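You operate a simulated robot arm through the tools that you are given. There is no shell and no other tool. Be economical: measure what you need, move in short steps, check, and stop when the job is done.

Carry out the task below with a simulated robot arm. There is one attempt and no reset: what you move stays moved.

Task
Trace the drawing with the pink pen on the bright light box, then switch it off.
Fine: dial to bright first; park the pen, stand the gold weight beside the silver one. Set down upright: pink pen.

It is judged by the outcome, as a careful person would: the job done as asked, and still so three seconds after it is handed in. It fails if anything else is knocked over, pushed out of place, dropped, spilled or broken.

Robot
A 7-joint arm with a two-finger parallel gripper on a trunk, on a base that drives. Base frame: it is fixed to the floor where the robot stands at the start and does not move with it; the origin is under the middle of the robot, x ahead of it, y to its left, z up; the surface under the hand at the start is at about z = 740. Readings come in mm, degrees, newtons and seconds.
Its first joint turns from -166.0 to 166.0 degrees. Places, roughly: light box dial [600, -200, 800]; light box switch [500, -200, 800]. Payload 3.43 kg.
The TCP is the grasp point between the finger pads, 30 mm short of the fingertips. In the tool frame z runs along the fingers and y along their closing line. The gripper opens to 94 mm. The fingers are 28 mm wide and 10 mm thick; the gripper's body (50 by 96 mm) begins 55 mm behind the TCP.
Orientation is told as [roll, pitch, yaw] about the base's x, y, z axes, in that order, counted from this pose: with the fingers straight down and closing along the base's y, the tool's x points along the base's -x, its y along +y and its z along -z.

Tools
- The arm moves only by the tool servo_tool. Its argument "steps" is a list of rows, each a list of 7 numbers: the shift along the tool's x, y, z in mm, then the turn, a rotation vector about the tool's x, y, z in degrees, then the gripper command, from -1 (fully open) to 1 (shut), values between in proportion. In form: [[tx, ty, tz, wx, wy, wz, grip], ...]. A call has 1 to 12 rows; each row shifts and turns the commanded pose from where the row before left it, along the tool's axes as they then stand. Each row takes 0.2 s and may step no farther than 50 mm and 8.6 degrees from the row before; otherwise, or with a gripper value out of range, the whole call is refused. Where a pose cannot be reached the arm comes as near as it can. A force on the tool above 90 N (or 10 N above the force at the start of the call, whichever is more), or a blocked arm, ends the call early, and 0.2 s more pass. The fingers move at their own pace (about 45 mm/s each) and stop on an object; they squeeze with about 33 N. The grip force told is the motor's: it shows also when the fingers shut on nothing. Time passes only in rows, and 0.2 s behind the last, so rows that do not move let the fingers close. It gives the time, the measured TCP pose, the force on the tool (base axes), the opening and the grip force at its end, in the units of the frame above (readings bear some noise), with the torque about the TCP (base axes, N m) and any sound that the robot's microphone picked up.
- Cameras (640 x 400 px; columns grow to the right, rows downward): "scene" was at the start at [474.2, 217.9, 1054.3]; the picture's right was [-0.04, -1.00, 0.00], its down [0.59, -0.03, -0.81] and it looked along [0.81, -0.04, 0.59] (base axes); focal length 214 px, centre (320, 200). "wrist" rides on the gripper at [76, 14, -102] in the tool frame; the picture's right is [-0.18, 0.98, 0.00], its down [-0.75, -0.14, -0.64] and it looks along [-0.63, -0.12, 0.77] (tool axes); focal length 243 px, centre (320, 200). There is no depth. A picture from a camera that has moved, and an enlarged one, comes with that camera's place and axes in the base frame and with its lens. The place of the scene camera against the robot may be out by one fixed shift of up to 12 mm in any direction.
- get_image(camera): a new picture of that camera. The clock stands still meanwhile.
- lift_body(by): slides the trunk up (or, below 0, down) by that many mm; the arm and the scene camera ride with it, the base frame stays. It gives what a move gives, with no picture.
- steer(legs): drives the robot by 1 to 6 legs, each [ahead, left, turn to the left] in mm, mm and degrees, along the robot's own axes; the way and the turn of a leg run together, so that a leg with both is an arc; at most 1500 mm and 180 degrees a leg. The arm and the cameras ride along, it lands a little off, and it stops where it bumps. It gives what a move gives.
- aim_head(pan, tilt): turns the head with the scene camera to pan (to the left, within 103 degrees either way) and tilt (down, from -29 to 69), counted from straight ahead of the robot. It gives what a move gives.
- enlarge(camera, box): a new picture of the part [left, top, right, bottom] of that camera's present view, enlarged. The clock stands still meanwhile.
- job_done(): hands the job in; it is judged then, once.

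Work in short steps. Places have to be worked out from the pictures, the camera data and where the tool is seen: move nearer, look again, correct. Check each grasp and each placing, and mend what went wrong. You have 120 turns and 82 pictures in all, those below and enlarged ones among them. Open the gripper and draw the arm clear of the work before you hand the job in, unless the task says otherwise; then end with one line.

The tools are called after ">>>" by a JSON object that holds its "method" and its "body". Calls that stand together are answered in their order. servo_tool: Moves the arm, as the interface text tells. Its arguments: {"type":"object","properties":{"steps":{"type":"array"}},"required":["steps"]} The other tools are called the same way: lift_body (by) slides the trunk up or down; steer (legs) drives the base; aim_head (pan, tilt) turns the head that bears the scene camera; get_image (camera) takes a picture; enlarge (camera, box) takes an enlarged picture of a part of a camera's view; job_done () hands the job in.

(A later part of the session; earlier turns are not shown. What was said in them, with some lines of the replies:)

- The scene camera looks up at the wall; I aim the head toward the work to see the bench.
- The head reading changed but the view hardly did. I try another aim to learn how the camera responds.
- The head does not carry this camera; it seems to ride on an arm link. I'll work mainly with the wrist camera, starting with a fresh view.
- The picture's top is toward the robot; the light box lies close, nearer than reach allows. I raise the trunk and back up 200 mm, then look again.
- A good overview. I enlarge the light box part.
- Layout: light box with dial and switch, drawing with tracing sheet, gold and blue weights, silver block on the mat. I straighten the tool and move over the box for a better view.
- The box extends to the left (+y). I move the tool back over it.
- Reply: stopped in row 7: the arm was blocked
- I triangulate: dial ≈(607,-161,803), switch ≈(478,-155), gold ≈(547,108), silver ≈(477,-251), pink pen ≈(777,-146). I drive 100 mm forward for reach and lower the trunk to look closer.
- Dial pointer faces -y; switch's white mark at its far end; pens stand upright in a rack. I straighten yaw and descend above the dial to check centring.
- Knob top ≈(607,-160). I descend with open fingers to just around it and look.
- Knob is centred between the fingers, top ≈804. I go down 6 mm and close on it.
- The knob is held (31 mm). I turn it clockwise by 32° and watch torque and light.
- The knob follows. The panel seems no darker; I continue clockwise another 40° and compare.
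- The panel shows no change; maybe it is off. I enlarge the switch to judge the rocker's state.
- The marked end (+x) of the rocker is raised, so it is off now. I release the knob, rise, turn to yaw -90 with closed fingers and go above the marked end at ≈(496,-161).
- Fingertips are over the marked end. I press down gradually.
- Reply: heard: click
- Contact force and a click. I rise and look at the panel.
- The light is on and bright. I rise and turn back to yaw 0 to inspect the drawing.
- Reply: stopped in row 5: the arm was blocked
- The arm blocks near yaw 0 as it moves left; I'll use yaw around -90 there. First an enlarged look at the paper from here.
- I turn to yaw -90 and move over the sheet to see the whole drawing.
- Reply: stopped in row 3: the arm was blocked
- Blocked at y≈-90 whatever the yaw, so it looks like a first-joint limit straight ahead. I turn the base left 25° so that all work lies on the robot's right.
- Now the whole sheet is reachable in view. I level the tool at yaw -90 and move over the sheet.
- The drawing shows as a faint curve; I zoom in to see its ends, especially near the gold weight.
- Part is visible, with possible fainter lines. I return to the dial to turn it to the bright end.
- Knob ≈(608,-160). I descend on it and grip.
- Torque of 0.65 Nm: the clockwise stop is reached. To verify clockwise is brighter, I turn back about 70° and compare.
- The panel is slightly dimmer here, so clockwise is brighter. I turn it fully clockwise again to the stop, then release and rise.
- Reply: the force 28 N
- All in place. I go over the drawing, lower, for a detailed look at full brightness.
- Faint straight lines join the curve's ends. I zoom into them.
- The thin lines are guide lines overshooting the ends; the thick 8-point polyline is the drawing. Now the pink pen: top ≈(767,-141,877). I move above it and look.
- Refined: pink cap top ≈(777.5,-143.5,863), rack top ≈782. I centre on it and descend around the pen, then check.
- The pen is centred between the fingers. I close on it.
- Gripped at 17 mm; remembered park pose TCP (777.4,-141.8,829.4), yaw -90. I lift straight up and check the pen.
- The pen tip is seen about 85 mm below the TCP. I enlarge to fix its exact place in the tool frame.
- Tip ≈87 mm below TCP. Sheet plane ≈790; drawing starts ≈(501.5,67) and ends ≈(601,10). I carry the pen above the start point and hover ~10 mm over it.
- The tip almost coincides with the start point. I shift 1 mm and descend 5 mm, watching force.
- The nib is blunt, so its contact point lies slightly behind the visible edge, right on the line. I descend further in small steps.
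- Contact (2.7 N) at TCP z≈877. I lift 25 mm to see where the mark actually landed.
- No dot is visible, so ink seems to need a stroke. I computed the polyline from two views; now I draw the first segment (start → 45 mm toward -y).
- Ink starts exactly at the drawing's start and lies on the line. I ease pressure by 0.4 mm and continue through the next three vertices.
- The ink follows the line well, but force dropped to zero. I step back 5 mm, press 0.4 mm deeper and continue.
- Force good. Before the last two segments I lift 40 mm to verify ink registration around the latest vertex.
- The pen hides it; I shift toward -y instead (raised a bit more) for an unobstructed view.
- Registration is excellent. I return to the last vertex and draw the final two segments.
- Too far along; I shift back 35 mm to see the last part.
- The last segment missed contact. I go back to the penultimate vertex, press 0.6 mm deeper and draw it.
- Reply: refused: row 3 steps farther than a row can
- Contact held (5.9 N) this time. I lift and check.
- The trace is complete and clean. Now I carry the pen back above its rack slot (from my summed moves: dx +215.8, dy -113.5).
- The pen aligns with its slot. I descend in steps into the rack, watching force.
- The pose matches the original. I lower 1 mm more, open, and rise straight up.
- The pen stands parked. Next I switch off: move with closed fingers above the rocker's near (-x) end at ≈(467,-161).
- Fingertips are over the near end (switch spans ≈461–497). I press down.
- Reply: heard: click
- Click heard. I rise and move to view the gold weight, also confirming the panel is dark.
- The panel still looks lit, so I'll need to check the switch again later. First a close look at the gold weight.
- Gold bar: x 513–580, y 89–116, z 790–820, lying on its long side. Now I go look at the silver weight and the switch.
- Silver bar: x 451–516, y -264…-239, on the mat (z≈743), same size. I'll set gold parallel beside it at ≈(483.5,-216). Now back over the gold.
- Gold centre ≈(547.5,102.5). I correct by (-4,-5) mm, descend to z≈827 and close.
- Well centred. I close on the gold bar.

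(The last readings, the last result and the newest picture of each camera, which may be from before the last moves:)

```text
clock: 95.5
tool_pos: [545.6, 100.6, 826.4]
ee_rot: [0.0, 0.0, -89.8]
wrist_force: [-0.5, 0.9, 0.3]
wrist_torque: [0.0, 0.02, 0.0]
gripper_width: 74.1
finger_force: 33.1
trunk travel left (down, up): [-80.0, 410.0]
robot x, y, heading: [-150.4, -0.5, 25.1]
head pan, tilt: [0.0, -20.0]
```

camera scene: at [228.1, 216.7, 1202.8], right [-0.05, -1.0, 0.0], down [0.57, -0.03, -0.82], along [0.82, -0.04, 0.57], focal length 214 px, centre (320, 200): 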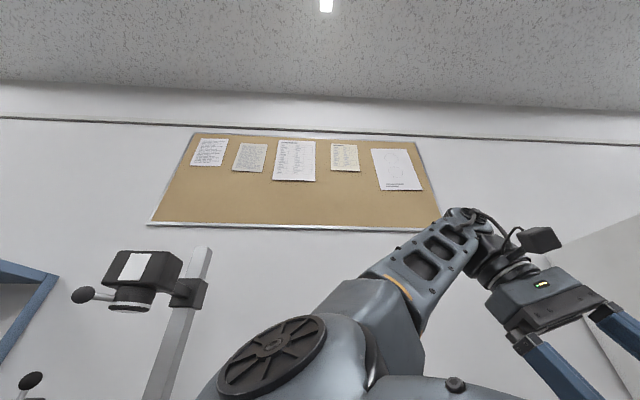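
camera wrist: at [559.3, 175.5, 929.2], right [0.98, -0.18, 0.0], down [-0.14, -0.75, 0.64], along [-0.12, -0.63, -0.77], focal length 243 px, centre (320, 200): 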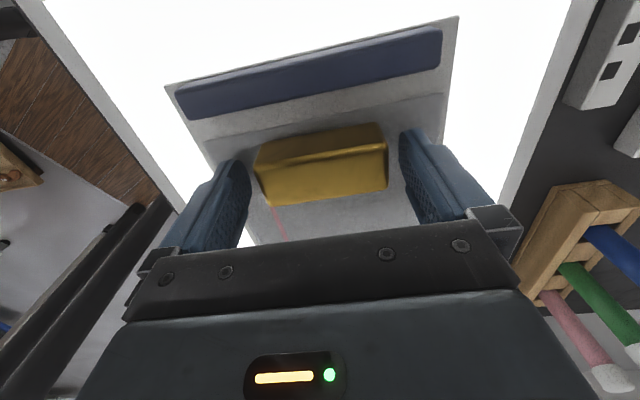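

Gripped (74 mm). I lift gently 100 mm and check.

>>> {"method": "servo_tool", "body": {"steps": [[0, 0, -5, 0, 0, 0, 0.8], [0, 0, -15, 0, 0, 0, 0.8], [0, 0, -20, 0, 0, 0, 0.8], [0, 0, -25, 0, 0, 0, 0.8], [0, 0, -25, 0, 0, 0, 0.8], [0, 0, 0, 0, 0, 0, 0.8]]}}

>>> {"method": "get_image", "body": {"camera": "wrist"}}

```text
clock: 96.9
tool_pos: [542.9, 99.0, 916.2]
ee_rot: [0.0, 0.0, -89.8]
wrist_force: [0.4, 0.5, -3.0]
wrist_torque: [-0.02, 0.0, 0.01]
gripper_width: 74.0
finger_force: 33.4
trunk travel left (down, up): [-80.0, 410.0]
robot x, y, heading: [-155.3, 0.6, 25.0]
head pan, tilt: [0.0, -20.0]
```

```text
15 pictures are left
camera wrist: at [557.9, 175.3, 1018.9], right [0.98, -0.18, 0.0], down [-0.14, -0.75, 0.64], along [-0.12, -0.63, -0.77], focal length 243 px, centre (320, 200)
```

wrist: 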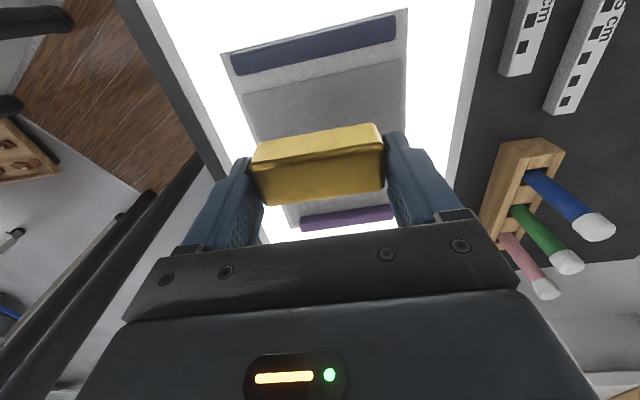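

Held firmly. I carry it to above the gap between silver (+y face ≈-238) and box side (≈-197), then look.

>>> {"method": "servo_tool", "body": {"steps": [[-39.8, -7.75, 0, 0, 0, 0, 0.8], [-39.8, -7.75, 0, 0, 0, 0, 0.8], [-39.8, -7.75, 0, 0, 0, 0, 0.8], [-39.8, -7.75, 0, 0, 0, 0, 0.8], [-39.8, -7.75, 0, 0, 0, 0, 0.8], [-39.8, -7.75, 0, 0, 0, 0, 0.8], [-39.8, -7.75, 0, 0, 0, 0, 0.8], [-39.8, -7.75, 0, 0, 0, 0, 0.8], [0, 0, 30, 0, 0, 0, 0.8], [0, 0, 30, 0, 0, 0, 0.8], [0, 0, 0, 0, 0, 0, 0.8]]}}

>>> {"method": "get_image", "body": {"camera": "wrist"}}

```text
clock: 99.3
tool_pos: [480.6, -218.5, 856.8]
ee_rot: [0.1, 0.0, -89.9]
wrist_force: [-0.4, 0.5, -3.6]
wrist_torque: [-0.03, -0.03, -0.01]
gripper_width: 74.2
finger_force: 32.9
trunk travel left (down, up): [-80.0, 410.0]
robot x, y, heading: [-150.5, -1.3, 25.1]
head pan, tilt: [0.0, -20.0]
```

```text
14 pictures are left
camera wrist: at [496.2, -142.9, 958.7], right [0.98, -0.18, 0.0], down [-0.14, -0.75, 0.64], along [-0.12, -0.63, -0.77], focal length 243 px, centre (320, 200)
```

wrist: 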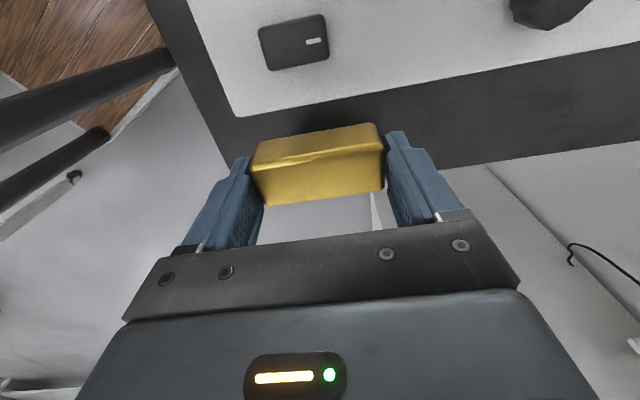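

Box edge confirmed at y≈-197.6. I shift 1 mm and descend between them, stopping 12 mm above the mat.

>>> {"method": "servo_tool", "body": {"steps": [[-1, 0, 20, 0, 0, 0, 0.8], [0, 0, 20, 0, 0, 0, 0.8], [0, 0, 15, 0, 0, 0, 0.8], [0, 0, 10, 0, 0, 0, 0.8], [0, 0, 0, 0, 0, 0, 0.8]]}}

>>> {"method": "get_image", "body": {"camera": "wrist"}}

```text
clock: 100.5
tool_pos: [483.8, -221.3, 796.1]
ee_rot: [0.5, 0.1, -89.9]
wrist_force: [-0.3, 1.4, -4.0]
wrist_torque: [-0.03, 0.0, 0.0]
gripper_width: 74.1
finger_force: 33.3
trunk travel left (down, up): [-80.0, 410.0]
robot x, y, heading: [-154.8, 2.1, 25.0]
head pan, tilt: [0.0, -20.0]
```

```text
13 pictures are left
camera wrist: at [496.9, -145.2, 898.8], right [0.98, -0.18, 0.01], down [-0.15, -0.75, 0.64], along [-0.11, -0.63, -0.77], focal length 243 px, centre (320, 200)
```

wrist: 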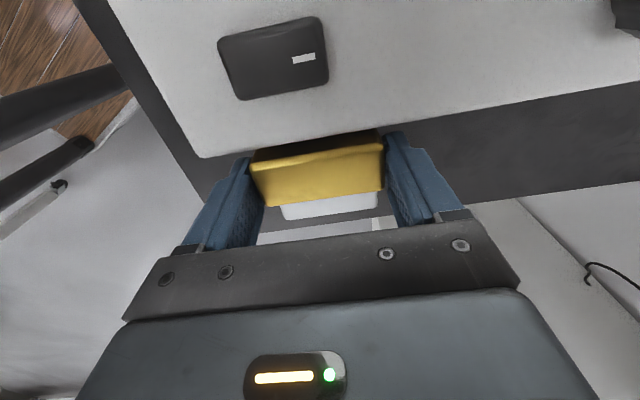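

The arm stopped about 5 mm short of the commanded height with slight tilt (reach), no contact. I enlarge to check both gaps.

>>> {"method": "enlarge", "body": {"camera": "wrist", "box": [224, 110, 416, 230]}}

```text
3.33 times, centred on (320, 170) of wrist
camera zoom: at [496.9, -145.2, 898.8], right [0.98, -0.18, 0.01], down [-0.15, -0.75, 0.64], along [-0.11, -0.63, -0.77], focal length 809 px, centre (320, 300)
```

zoom: 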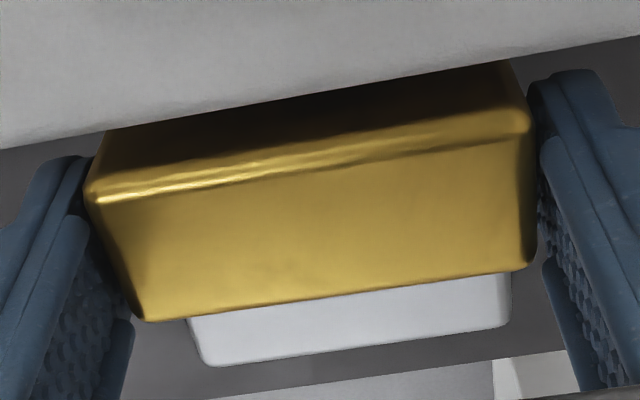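

Gold spans y -207…-233: gaps ≈9 mm to box and ≈5 mm to silver. I shift +1.5 mm and lower by the trunk 12 mm.

>>> {"method": "servo_tool", "body": {"steps": [[1.5, 0, -3, 0, 0, 0, 0.8], [0, 0, 0, 0, 0, 0, 0.8]]}}

>>> {"method": "lift_body", "body": {"by": -12}}

```text
clock: 101.1
tool_pos: [482.8, -220.0, 795.6]
ee_rot: [0.3, 0.1, -90.0]
wrist_force: [0.4, -0.1, -2.4]
wrist_torque: [0.02, -0.01, 0.03]
gripper_width: 74.4
finger_force: 32.6
trunk travel left (down, up): [-80.0, 410.0]
robot x, y, heading: [-150.6, -2.7, 25.0]
head pan, tilt: [0.0, -20.0]
```

```text
clock: 101.7
tool_pos: [482.9, -219.8, 794.5]
ee_rot: [1.7, 0.0, -89.9]
wrist_force: [-0.1, -0.1, -4.2]
wrist_torque: [-0.03, -0.01, 0.0]
gripper_width: 73.8
finger_force: 32.8
trunk travel left (down, up): [-68.0, 422.0]
robot x, y, heading: [-154.7, -0.0, 25.1]
head pan, tilt: [0.0, -20.0]
```

Lowering the trunk only tilted the tool, so an arm link is probably limited or touching. I raise the trunk by 112 mm so the arm can reach down more steeply.

>>> {"method": "lift_body", "body": {"by": 112}}

>>> {"method": "get_image", "body": {"camera": "scene"}}

```text
clock: 103.1
tool_pos: [483.6, -217.9, 893.8]
ee_rot: [0.0, 0.0, -89.9]
wrist_force: [0.0, -0.1, -4.1]
wrist_torque: [0.0, 0.01, -0.03]
gripper_width: 74.1
finger_force: 33.0
trunk travel left (down, up): [-180.0, 310.0]
robot x, y, heading: [-151.2, 1.8, 24.9]
head pan, tilt: [0.0, -20.0]
```

```text
11 pictures are left
camera scene: at [203.8, 410.8, 1175.1], right [0.42, -0.91, 0.0], down [0.31, 0.14, -0.94], along [0.85, 0.4, 0.34], focal length 214 px, centre (320, 200)
```

scene: 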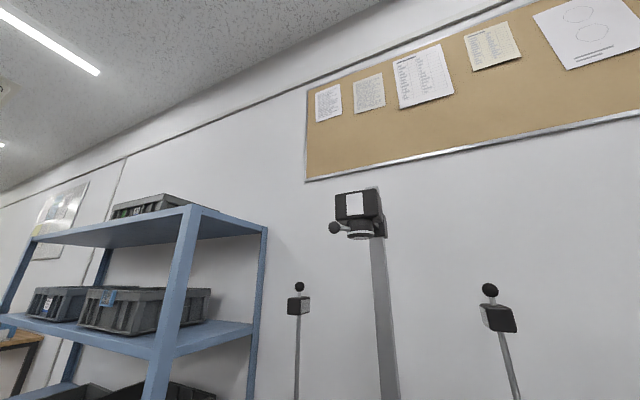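

Level again at z 894. I descend with the arm in this higher-trunk posture.

>>> {"method": "servo_tool", "body": {"steps": [[0, 0, 20, 0, 0, 0, 0.8], [0, 0, 20, 0, 0, 0, 0.8], [0, 0, 20, 0, 0, 0, 0.8], [0, 0, 20, 0, 0, 0, 0.8], [0, 0, 10, 0, 0, 0, 0.8], [0, 0, 10, 0, 0, 0, 0.8], [0, 0, 0, 0, 0, 0, 0.8]]}}

```text
clock: 104.7
tool_pos: [483.9, -217.7, 793.3]
ee_rot: [0.1, 0.0, -90.0]
wrist_force: [-0.3, -0.4, -3.3]
wrist_torque: [0.02, -0.02, 0.02]
gripper_width: 74.2
finger_force: 32.9
trunk travel left (down, up): [-180.0, 310.0]
robot x, y, heading: [-149.4, -1.7, 25.0]
head pan, tilt: [0.0, -20.0]
```

Level and following now. I shift 1 mm toward silver and lower in small steps to the mat.

>>> {"method": "servo_tool", "body": {"steps": [[-1, 0, 5, 0, 0, 0, 0.8], [0, 0, 4, 0, 0, 0, 0.8], [0, 0, 2, 0, 0, 0, 0.8], [0, 0, 0, 0, 0, 0, 0.8]]}}

>>> {"method": "enlarge", "body": {"camera": "wrist", "box": [208, 100, 432, 240]}}

```text
clock: 105.7
tool_pos: [487.4, -218.8, 790.6]
ee_rot: [1.0, 0.0, -89.9]
wrist_force: [0.0, -0.4, -3.8]
wrist_torque: [0.03, 0.02, -0.02]
gripper_width: 74.0
finger_force: 33.1
trunk travel left (down, up): [-180.0, 310.0]
robot x, y, heading: [-149.1, -0.4, 25.2]
head pan, tilt: [0.0, -20.0]
```

```text
2.86 times, centred on (320, 170) of wrist
camera zoom: at [499.8, -143.8, 892.3], right [0.98, -0.18, 0.02], down [-0.15, -0.75, 0.64], along [-0.1, -0.63, -0.77], focal length 693 px, centre (320, 286)
```

zoom: 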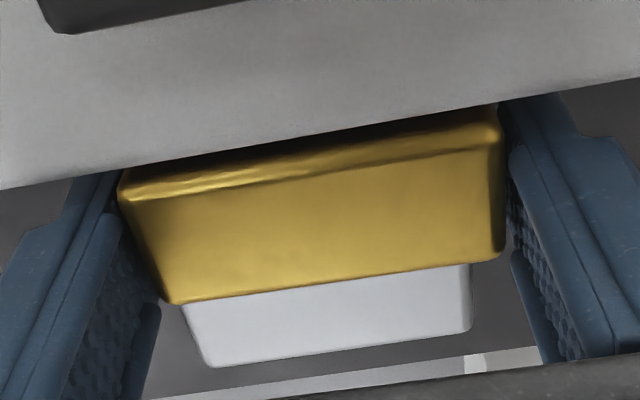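

Stuck again near 790 with tilt: this spot is too near the robot. I raise the gold clear, back the base 100 mm, and approach again.

>>> {"method": "servo_tool", "body": {"steps": [[0, 0, -20, 0, 0, 0, 0.8], [0, 0, -30, 0, 0, 0, 0.8], [0, 0, -30, 0, 0, 0, 0.8], [0, 0, -30, 0, 0, 0, 0.8], [0, 0, -20, 0, 0, 0, 0.8], [0, 0, 0, 0, 0, 0, 0.8]]}}

>>> {"method": "steer", "body": {"legs": [[-110, 0, 0]]}}

```text
clock: 107.1
tool_pos: [482.5, -219.5, 911.1]
ee_rot: [-0.1, 0.1, -89.9]
wrist_force: [0.2, -0.7, -3.9]
wrist_torque: [0.01, 0.02, 0.02]
gripper_width: 74.7
finger_force: 33.0
trunk travel left (down, up): [-180.0, 310.0]
robot x, y, heading: [-151.8, 1.8, 24.9]
head pan, tilt: [0.0, -20.0]
```

```text
clock: 108.4
tool_pos: [396.9, -266.4, 911.2]
ee_rot: [0.0, 0.0, -90.4]
wrist_force: [-0.4, 0.3, -3.5]
wrist_torque: [-0.03, 0.0, -0.01]
gripper_width: 74.2
finger_force: 32.6
trunk travel left (down, up): [-180.0, 310.0]
robot x, y, heading: [-235.0, -41.0, 24.8]
head pan, tilt: [0.0, -20.0]
stopped in leg 1: the robot was blocked; the commanded pose is now the measured one
```

The base stopped slightly early but gave enough room. I move the gold back above the gap and lower to hover height.

>>> {"method": "servo_tool", "body": {"steps": [[15.7, 28.9, 0, 0, 0, -0.4, 0.8], [15.7, 28.9, 0, 0, 0, 0, 0.8], [15.7, 28.9, 0, 0, 0, 0, 0.8], [0, 0, 30, 0, 0, 0, 0.8], [0, 0, 30, 0, 0, 0, 0.8], [0, 0, 0, 0, 0, 0, 0.8]]}}

>>> {"method": "enlarge", "body": {"camera": "wrist", "box": [208, 60, 432, 200]}}

```text
clock: 109.8
tool_pos: [483.6, -219.4, 851.4]
ee_rot: [0.0, 0.0, -90.0]
wrist_force: [-0.9, -0.7, -3.7]
wrist_torque: [0.0, 0.01, 0.02]
gripper_width: 74.1
finger_force: 33.8
trunk travel left (down, up): [-180.0, 310.0]
robot x, y, heading: [-238.3, -40.5, 24.5]
head pan, tilt: [0.0, -20.0]
```

```text
2.86 times, centred on (320, 130) of wrist
camera zoom: at [498.0, -143.8, 952.8], right [0.98, -0.18, 0.0], down [-0.14, -0.75, 0.64], along [-0.12, -0.63, -0.77], focal length 693 px, centre (320, 400)
```

zoom: 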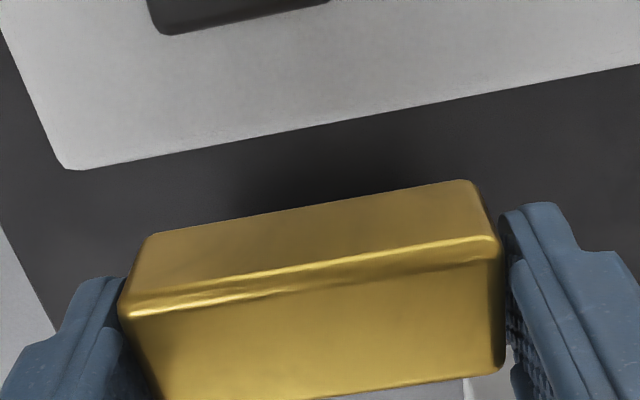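

Position is right. I descend into the gap and check.

>>> {"method": "servo_tool", "body": {"steps": [[0, 0, 20, 0, 0, 0, 0.8], [0, 0, 20, 0, 0, 0, 0.8], [0, 0, 15, 0, 0, 0, 0.8], [0, 0, 8, 0, 0, 0, 0.8], [0, 0, 3, 0, 0, 0, 0.8], [0, 0, 0, 0, 0, 0, 0.8]]}}

>>> {"method": "enlarge", "body": {"camera": "wrist", "box": [208, 100, 432, 240]}}

```text
clock: 111.2
tool_pos: [483.6, -220.0, 784.4]
ee_rot: [0.1, 0.0, -90.0]
wrist_force: [1.2, 0.4, -4.1]
wrist_torque: [-0.01, 0.03, 0.0]
gripper_width: 74.3
finger_force: 33.0
trunk travel left (down, up): [-180.0, 310.0]
robot x, y, heading: [-237.3, -41.8, 24.5]
head pan, tilt: [0.0, -20.0]
```

```text
2.86 times, centred on (320, 170) of wrist
camera zoom: at [498.2, -143.2, 887.3], right [0.98, -0.18, 0.0], down [-0.14, -0.75, 0.64], along [-0.12, -0.63, -0.77], focal length 693 px, centre (320, 286)
```

zoom: 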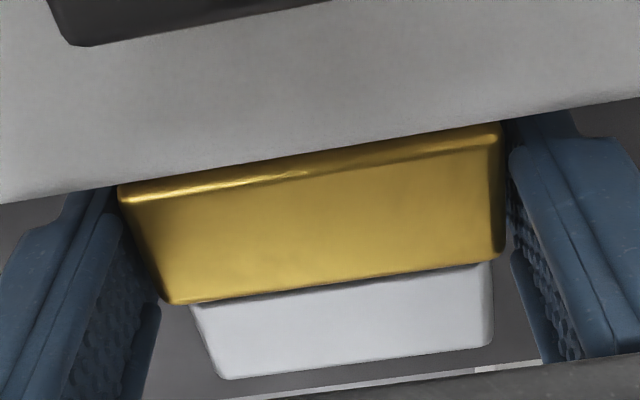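

Level, clear on both sides. I lower the last millimetres until contact.

>>> {"method": "servo_tool", "body": {"steps": [[0, 0, 2, 0, 0, 0, 0.8], [0, 0, 1.5, 0, 0, 0, 0.8], [0, 0, 0, 0, 0, 0, 0.8]]}}

>>> {"method": "servo_tool", "body": {"steps": [[0, 0, 1, 0, 0, 0, 0.8], [0, 0, 0, 0, 0, 0, 0.8]]}}

```text
clock: 112.0
tool_pos: [484.3, -219.4, 781.1]
ee_rot: [0.1, 0.0, -90.0]
wrist_force: [0.9, 0.7, -3.7]
wrist_torque: [-0.01, 0.03, 0.0]
gripper_width: 74.2
finger_force: 33.3
trunk travel left (down, up): [-180.0, 310.0]
robot x, y, heading: [-239.3, -41.4, 24.5]
head pan, tilt: [0.0, -20.0]
```

```text
clock: 112.6
tool_pos: [484.0, -220.0, 781.7]
ee_rot: [0.0, 0.0, -89.9]
wrist_force: [0.4, 0.0, -4.0]
wrist_torque: [-0.02, -0.02, 0.03]
gripper_width: 74.5
finger_force: 32.9
trunk travel left (down, up): [-180.0, 310.0]
robot x, y, heading: [-234.2, -44.1, 24.6]
head pan, tilt: [0.0, -20.0]
```

No contact yet; I go on 1 mm at a time.

>>> {"method": "servo_tool", "body": {"steps": [[0, 0, 1, 0, 0, 0, 0.8], [0, 0, 1, 0, 0, 0, 0.8], [0, 0, 0, 0, 0, 0, 0.8]]}}

>>> {"method": "servo_tool", "body": {"steps": [[0, 0, 1, 0, 0, 0, 0.8], [0, 0, 0, 0, 0, 0, 0.8]]}}

```text
clock: 113.4
tool_pos: [484.0, -218.3, 778.7]
ee_rot: [0.1, -0.1, -89.9]
wrist_force: [-0.4, 0.3, -3.2]
wrist_torque: [-0.05, 0.03, 0.02]
gripper_width: 74.4
finger_force: 32.7
trunk travel left (down, up): [-180.0, 310.0]
robot x, y, heading: [-234.6, -41.0, 24.7]
head pan, tilt: [0.0, -20.0]
```

```text
clock: 114.0
tool_pos: [483.9, -218.9, 778.3]
ee_rot: [0.1, -0.1, -90.0]
wrist_force: [-0.6, -0.3, -3.4]
wrist_torque: [-0.01, -0.03, -0.01]
gripper_width: 74.4
finger_force: 33.3
trunk travel left (down, up): [-180.0, 310.0]
robot x, y, heading: [-237.8, -44.1, 24.7]
head pan, tilt: [0.0, -20.0]
```

Still hanging; two more small steps.

>>> {"method": "servo_tool", "body": {"steps": [[0, 0, 1, 0, 0, 0, 0.8], [0, 0, 0, 0, 0, 0, 0.8]]}}

>>> {"method": "servo_tool", "body": {"steps": [[0, 0, 0.7, 0, 0, 0, 0.8], [0, 0, 0, 0, 0, 0, 0.8]]}}

```text
clock: 114.6
tool_pos: [483.9, -218.7, 777.6]
ee_rot: [0.1, -0.1, -90.0]
wrist_force: [0.3, 0.3, -3.2]
wrist_torque: [-0.03, -0.01, 0.01]
gripper_width: 74.3
finger_force: 33.4
trunk travel left (down, up): [-180.0, 310.0]
robot x, y, heading: [-237.6, -41.7, 24.8]
head pan, tilt: [0.0, -20.0]
```

```text
clock: 115.2
tool_pos: [484.0, -219.8, 776.7]
ee_rot: [0.1, 0.0, -90.0]
wrist_force: [-1.3, -0.1, -3.4]
wrist_torque: [-0.02, -0.02, 0.01]
gripper_width: 74.0
finger_force: 33.1
trunk travel left (down, up): [-180.0, 310.0]
robot x, y, heading: [-238.7, -41.7, 24.6]
head pan, tilt: [0.0, -20.0]
```

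>>> {"method": "servo_tool", "body": {"steps": [[0, 0, 1, 0, 0, 0, 0.8], [0, 0, 0, 0, 0, 0, 0.8]]}}

>>> {"method": "servo_tool", "body": {"steps": [[0, 0, 0.8, 0, 0, 0, 0.8], [0, 0, 0, 0, 0, 0, 0.8]]}}

>>> {"method": "enlarge", "body": {"camera": "wrist", "box": [208, 100, 432, 240]}}

```text
clock: 115.8
tool_pos: [483.9, -219.2, 775.8]
ee_rot: [0.1, 0.0, -90.0]
wrist_force: [-0.9, 0.4, -3.5]
wrist_torque: [0.04, 0.03, -0.02]
gripper_width: 73.7
finger_force: 33.1
trunk travel left (down, up): [-180.0, 310.0]
robot x, y, heading: [-238.4, -40.6, 24.6]
head pan, tilt: [0.0, -20.0]
```

```text
clock: 116.4
tool_pos: [483.5, -219.4, 774.6]
ee_rot: [0.1, 0.0, -90.0]
wrist_force: [-0.8, 0.4, -4.2]
wrist_torque: [0.02, -0.03, 0.03]
gripper_width: 74.3
finger_force: 33.3
trunk travel left (down, up): [-180.0, 310.0]
robot x, y, heading: [-237.4, -42.2, 24.3]
head pan, tilt: [0.0, -20.0]
```

```text
2.86 times, centred on (320, 170) of wrist
camera zoom: at [498.8, -143.2, 877.2], right [0.98, -0.18, 0.0], down [-0.14, -0.75, 0.64], along [-0.12, -0.63, -0.77], focal length 693 px, centre (320, 286)
```

zoom: 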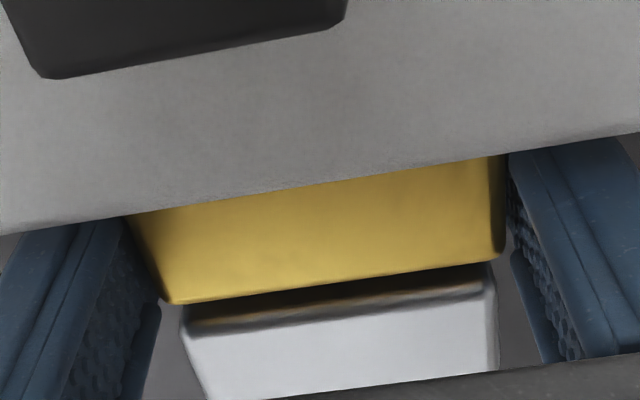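

>>> {"method": "servo_tool", "body": {"steps": [[0, 0, 0.8, 0, 0, 0, 0.8], [0, 0, 0, 0, 0, 0, 0.8]]}}

>>> {"method": "servo_tool", "body": {"steps": [[0, 0, 0.8, 0, 0, 0, 0.8], [0, 0, 0, 0, 0, 0, 0.8]]}}

>>> {"method": "servo_tool", "body": {"steps": [[0, 0, 0.8, 0, 0, 0, 0.8], [0, 0, 0, 0, 0, 0, 0.8]]}}

```text
clock: 117.0
tool_pos: [483.8, -218.7, 774.5]
ee_rot: [0.1, -0.1, -90.0]
wrist_force: [-0.2, 0.1, -3.5]
wrist_torque: [-0.02, -0.03, -0.02]
gripper_width: 74.3
finger_force: 33.3
trunk travel left (down, up): [-180.0, 310.0]
robot x, y, heading: [-233.2, -41.9, 24.6]
head pan, tilt: [0.0, -20.0]
```

```text
clock: 117.6
tool_pos: [485.0, -219.4, 774.0]
ee_rot: [0.2, -0.1, -90.0]
wrist_force: [0.3, -0.2, -3.9]
wrist_torque: [0.01, -0.02, 0.03]
gripper_width: 73.8
finger_force: 32.9
trunk travel left (down, up): [-180.0, 310.0]
robot x, y, heading: [-236.7, -44.1, 24.5]
head pan, tilt: [0.0, -20.0]
```

```text
clock: 118.2
tool_pos: [484.5, -220.1, 772.8]
ee_rot: [0.0, 0.0, -90.1]
wrist_force: [-0.6, -0.3, -3.9]
wrist_torque: [-0.02, -0.01, -0.01]
gripper_width: 74.4
finger_force: 32.9
trunk travel left (down, up): [-180.0, 310.0]
robot x, y, heading: [-235.7, -43.2, 24.6]
head pan, tilt: [0.0, -20.0]
```

>>> {"method": "servo_tool", "body": {"steps": [[0, 0, 0.8, 0, 0, 0, 0.8], [0, 0, 0, 0, 0, 0, 0.8]]}}

>>> {"method": "servo_tool", "body": {"steps": [[0, 0, 0.8, 0, 0, 0, 0.8], [0, 0, 0, 0, 0, 0, 0.8]]}}

>>> {"method": "servo_tool", "body": {"steps": [[0, 0, 0.8, 0, 0, 0, 0.8], [0, 0, 0, 0, 0, 0, 0.8]]}}

```text
clock: 118.8
tool_pos: [483.2, -218.7, 772.3]
ee_rot: [0.1, 0.0, -90.0]
wrist_force: [0.2, 1.1, -4.6]
wrist_torque: [0.0, -0.02, -0.02]
gripper_width: 74.0
finger_force: 33.3
trunk travel left (down, up): [-180.0, 310.0]
robot x, y, heading: [-236.6, -39.9, 24.8]
head pan, tilt: [0.0, -20.0]
```

```text
clock: 119.4
tool_pos: [483.5, -218.8, 770.3]
ee_rot: [0.1, 0.0, -90.0]
wrist_force: [0.0, 0.3, -2.9]
wrist_torque: [-0.02, -0.01, -0.01]
gripper_width: 74.2
finger_force: 33.0
trunk travel left (down, up): [-180.0, 310.0]
robot x, y, heading: [-231.5, -41.2, 24.9]
head pan, tilt: [0.0, -20.0]
```

```text
clock: 120.0
tool_pos: [485.0, -219.5, 771.5]
ee_rot: [0.1, 0.0, -89.9]
wrist_force: [-3.0, 2.1, 7.9]
wrist_torque: [0.27, 0.51, -0.02]
gripper_width: 73.9
finger_force: 33.7
trunk travel left (down, up): [-180.0, 310.0]
robot x, y, heading: [-238.8, -43.0, 24.7]
head pan, tilt: [0.0, -20.0]
```

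Contact. I open the fingers and rise straight up.

>>> {"method": "servo_tool", "body": {"steps": [[0, 0, -0.5, 0, 0, 0, 0.4], [0, 0, 0, 0, 0, 0, -0.8], [0, 0, 0, 0, 0, 0, -1], [0, 0, 0, 0, 0, 0, -1], [0, 0, -20, 0, 0, 0, -1], [0, 0, -30, 0, 0, 0, -1], [0, 0, -40, 0, 0, 0, -1], [0, 0, -40, 0, 0, 0, -1], [0, 0, 0, 0, 0, 0, -1]]}}

>>> {"method": "get_image", "body": {"camera": "wrist"}}

```text
clock: 122.0
tool_pos: [481.7, -221.6, 903.0]
ee_rot: [0.1, -0.1, -90.0]
wrist_force: [0.0, 1.3, -0.3]
wrist_torque: [-0.01, 0.0, 0.02]
gripper_width: 93.9
finger_force: 0.0
trunk travel left (down, up): [-180.0, 310.0]
robot x, y, heading: [-235.1, -40.9, 24.7]
head pan, tilt: [0.0, -20.0]
```

```text
6 pictures are left
camera wrist: at [496.1, -145.4, 1004.1], right [0.98, -0.18, 0.0], down [-0.14, -0.75, 0.64], along [-0.12, -0.63, -0.77], focal length 243 px, centre (320, 200)
```

wrist: 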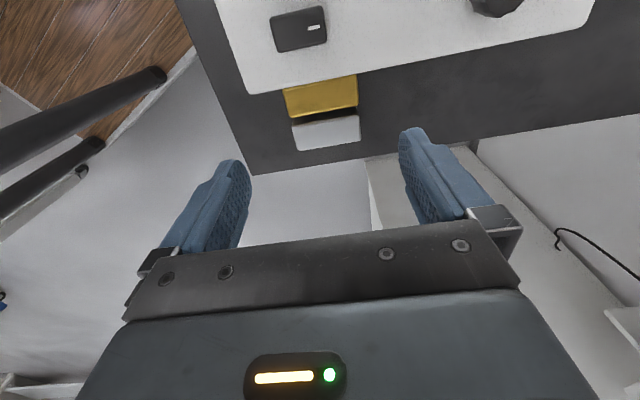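

Gold stands beside silver with clear gaps. Now the switch state: I enlarge it.

>>> {"method": "enlarge", "body": {"camera": "wrist", "box": [260, 0, 340, 60]}}

```text
6.67 times, centred on (300, 30) of wrist
camera zoom: at [496.1, -145.4, 1004.1], right [0.98, -0.18, 0.0], down [-0.14, -0.75, 0.64], along [-0.12, -0.63, -0.77], focal length 1618 px, centre (453, 1333)
```

zoom: 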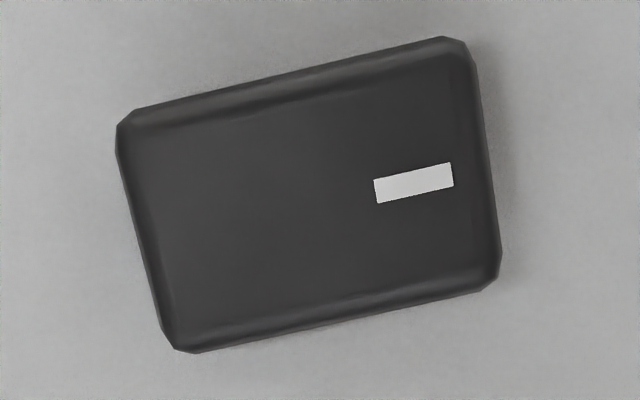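

Tilt is hard to tell. I hover above the near end again with closed fingers, where the panel is also in view.

>>> {"method": "servo_tool", "body": {"steps": [[30, -8, 0, 0, 0, 0, 1], [30.5, -8, 0, 0, 0, 0, 1], [0, 0, 20, 0, 0, 0, 1], [0, 0, 20, 0, 0, 0, 1], [0, 0, 0, 0, 0, 0, 1], [0, 0, 0, 0, 0, 0, 1]]}}

>>> {"method": "get_image", "body": {"camera": "wrist"}}

```text
clock: 123.4
tool_pos: [465.4, -158.8, 859.2]
ee_rot: [0.1, 0.0, -90.1]
wrist_force: [-0.2, 0.3, 0.2]
wrist_torque: [0.04, 0.01, 0.0]
gripper_width: 0.1
finger_force: 26.1
trunk travel left (down, up): [-180.0, 310.0]
robot x, y, heading: [-235.4, -43.5, 24.5]
head pan, tilt: [0.0, -20.0]
```

```text
4 pictures are left
camera wrist: at [480.3, -82.9, 962.6], right [0.98, -0.18, 0.0], down [-0.14, -0.75, 0.64], along [-0.12, -0.63, -0.77], focal length 243 px, centre (320, 200)
```

wrist: 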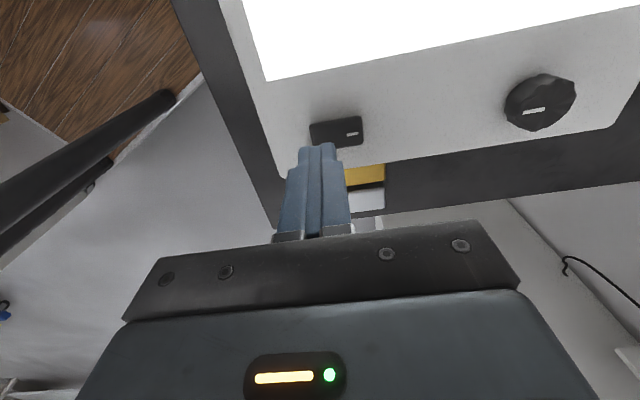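

Still lit: the last press was too near the pivot. I press farther out at the near end (x≈460) and a bit deeper.

>>> {"method": "servo_tool", "body": {"steps": [[-1, -5.5, 12, 0, 0, 0, 1], [0, 0, 8, 0, 0, 0, 1], [0, 0, 4, 0, 0, 0, 1], [0, 0, 2, 0, 0, 0, 1], [0, 0, 2, 0, 0, 0, 1], [0, 0, 2, 0, 0, 0, 1], [0, 0, 0, 0, 0, 0, 1]]}}

```text
clock: 125.0
tool_pos: [461.6, -160.3, 830.4]
ee_rot: [0.1, 0.0, -90.0]
wrist_force: [-0.2, 0.6, 0.8]
wrist_torque: [-0.03, -0.02, 0.02]
gripper_width: 0.0
finger_force: 32.9
trunk travel left (down, up): [-180.0, 310.0]
robot x, y, heading: [-236.0, -43.6, 24.5]
head pan, tilt: [0.0, -20.0]
```

No contact yet; I go on down.

>>> {"method": "servo_tool", "body": {"steps": [[0, 0, 1.5, 0, 0, 0, 1], [0, 0, 1.5, 0, 0, 0, 1], [0, 0, 0, 0, 0, 0, 1]]}}

>>> {"method": "servo_tool", "body": {"steps": [[0, 0, 1.5, 0, 0, 0, 1], [0, 0, 1.5, 0, 0, 0, 1], [0, 0, 0, 0, 0, 0, 1]]}}

```text
clock: 125.8
tool_pos: [463.0, -160.4, 829.3]
ee_rot: [0.3, -0.3, -90.1]
wrist_force: [-7.1, 3.0, 35.0]
wrist_torque: [0.15, -0.1, 0.03]
gripper_width: 0.0
finger_force: 32.8
trunk travel left (down, up): [-180.0, 310.0]
robot x, y, heading: [-237.0, -37.4, 24.5]
head pan, tilt: [0.0, -20.0]
```

```text
clock: 126.6
tool_pos: [461.6, -158.8, 829.3]
ee_rot: [0.4, -0.3, -89.9]
wrist_force: [-5.8, 0.3, 76.0]
wrist_torque: [0.2, -0.55, 0.03]
gripper_width: 0.0
finger_force: 33.6
trunk travel left (down, up): [-180.0, 310.0]
robot x, y, heading: [-237.3, -41.5, 24.7]
head pan, tilt: [0.0, -20.0]
```

76 N without a click: this end is already down. I release, rise and look at the panel.

>>> {"method": "servo_tool", "body": {"steps": [[0, 0, -6, 0, 0, 0, 1], [0, 0, -24, 0, 0, 0, 1], [0, 0, -20, 0, 0, 0, 1], [0, 0, 0, 0, 0, 0, 1]]}}

>>> {"method": "get_image", "body": {"camera": "wrist"}}

```text
clock: 127.6
tool_pos: [461.8, -160.4, 876.4]
ee_rot: [0.0, 0.0, -90.0]
wrist_force: [-0.4, 0.6, 0.0]
wrist_torque: [0.0, -0.02, -0.05]
gripper_width: 0.0
finger_force: 33.0
trunk travel left (down, up): [-180.0, 310.0]
robot x, y, heading: [-239.5, -45.2, 24.8]
head pan, tilt: [0.0, -20.0]
```

```text
3 pictures are left
camera wrist: at [475.7, -84.9, 978.0], right [0.98, -0.18, 0.0], down [-0.14, -0.75, 0.64], along [-0.12, -0.63, -0.77], focal length 243 px, centre (320, 200)
```

wrist: 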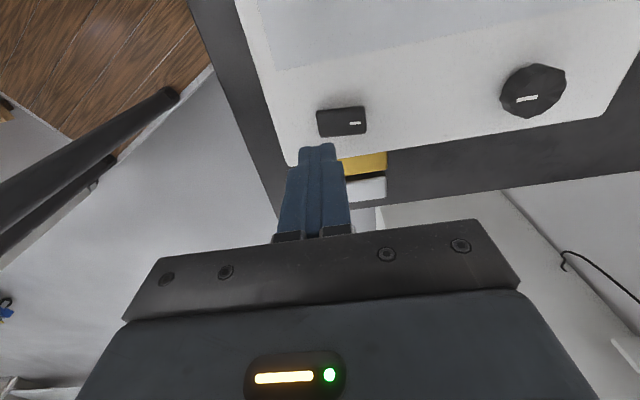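

The light is off now. I open the gripper, rise well clear and take a final look.

>>> {"method": "servo_tool", "body": {"steps": [[0, 0, -40, 0, 0, 0, 0], [0, 0, -40, 0, 0, 0, -1], [40, 20, -20, 0, 0, 0, -1], [40, 20, -20, 0, 0, 0, -1], [40, 20, 0, 0, 0, 0, -1], [0, 0, 0, 0, 0, 0, -1]]}}

>>> {"method": "get_image", "body": {"camera": "wrist"}}

```text
clock: 129.0
tool_pos: [522.3, -38.5, 994.8]
ee_rot: [0.1, 0.1, -90.0]
wrist_force: [-0.1, 0.7, 0.0]
wrist_torque: [0.03, 0.0, 0.0]
gripper_width: 93.8
finger_force: 0.0
trunk travel left (down, up): [-180.0, 310.0]
robot x, y, heading: [-238.4, -42.9, 24.4]
head pan, tilt: [0.0, -20.0]
```

```text
2 pictures are left
camera wrist: at [537.8, 37.5, 1096.2], right [0.98, -0.18, 0.0], down [-0.14, -0.75, 0.64], along [-0.12, -0.63, -0.77], focal length 243 px, centre (320, 200)
```

wrist: 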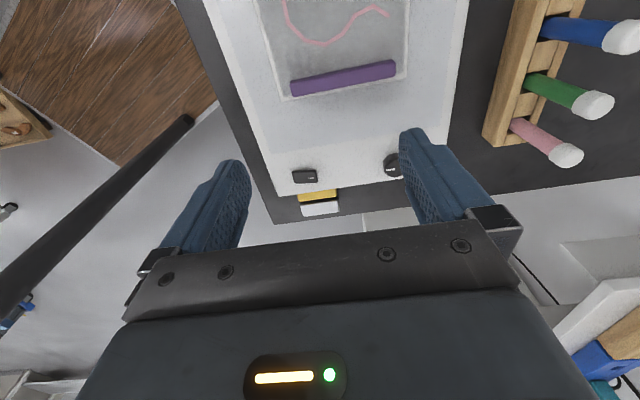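

Everything in this view is as asked: light off, the trace in pink, the pen upright in its rack, gold beside silver, and the arm clear. I hand the job in.

>>> {"method": "job_done", "body": {}}

```text
The job is handed in.
```

I set the dial to bright, switched the light box on, and traced the drawing's thick outline in pink. I left the thin guide lines untraced. The pink pen is back upright in its rack, the gold weight stands beside the silver one, and the light box is off. While backing up for the gold weight, the base stopped against something behind it that I couldn't see; nothing in the later pictures was disturbed.
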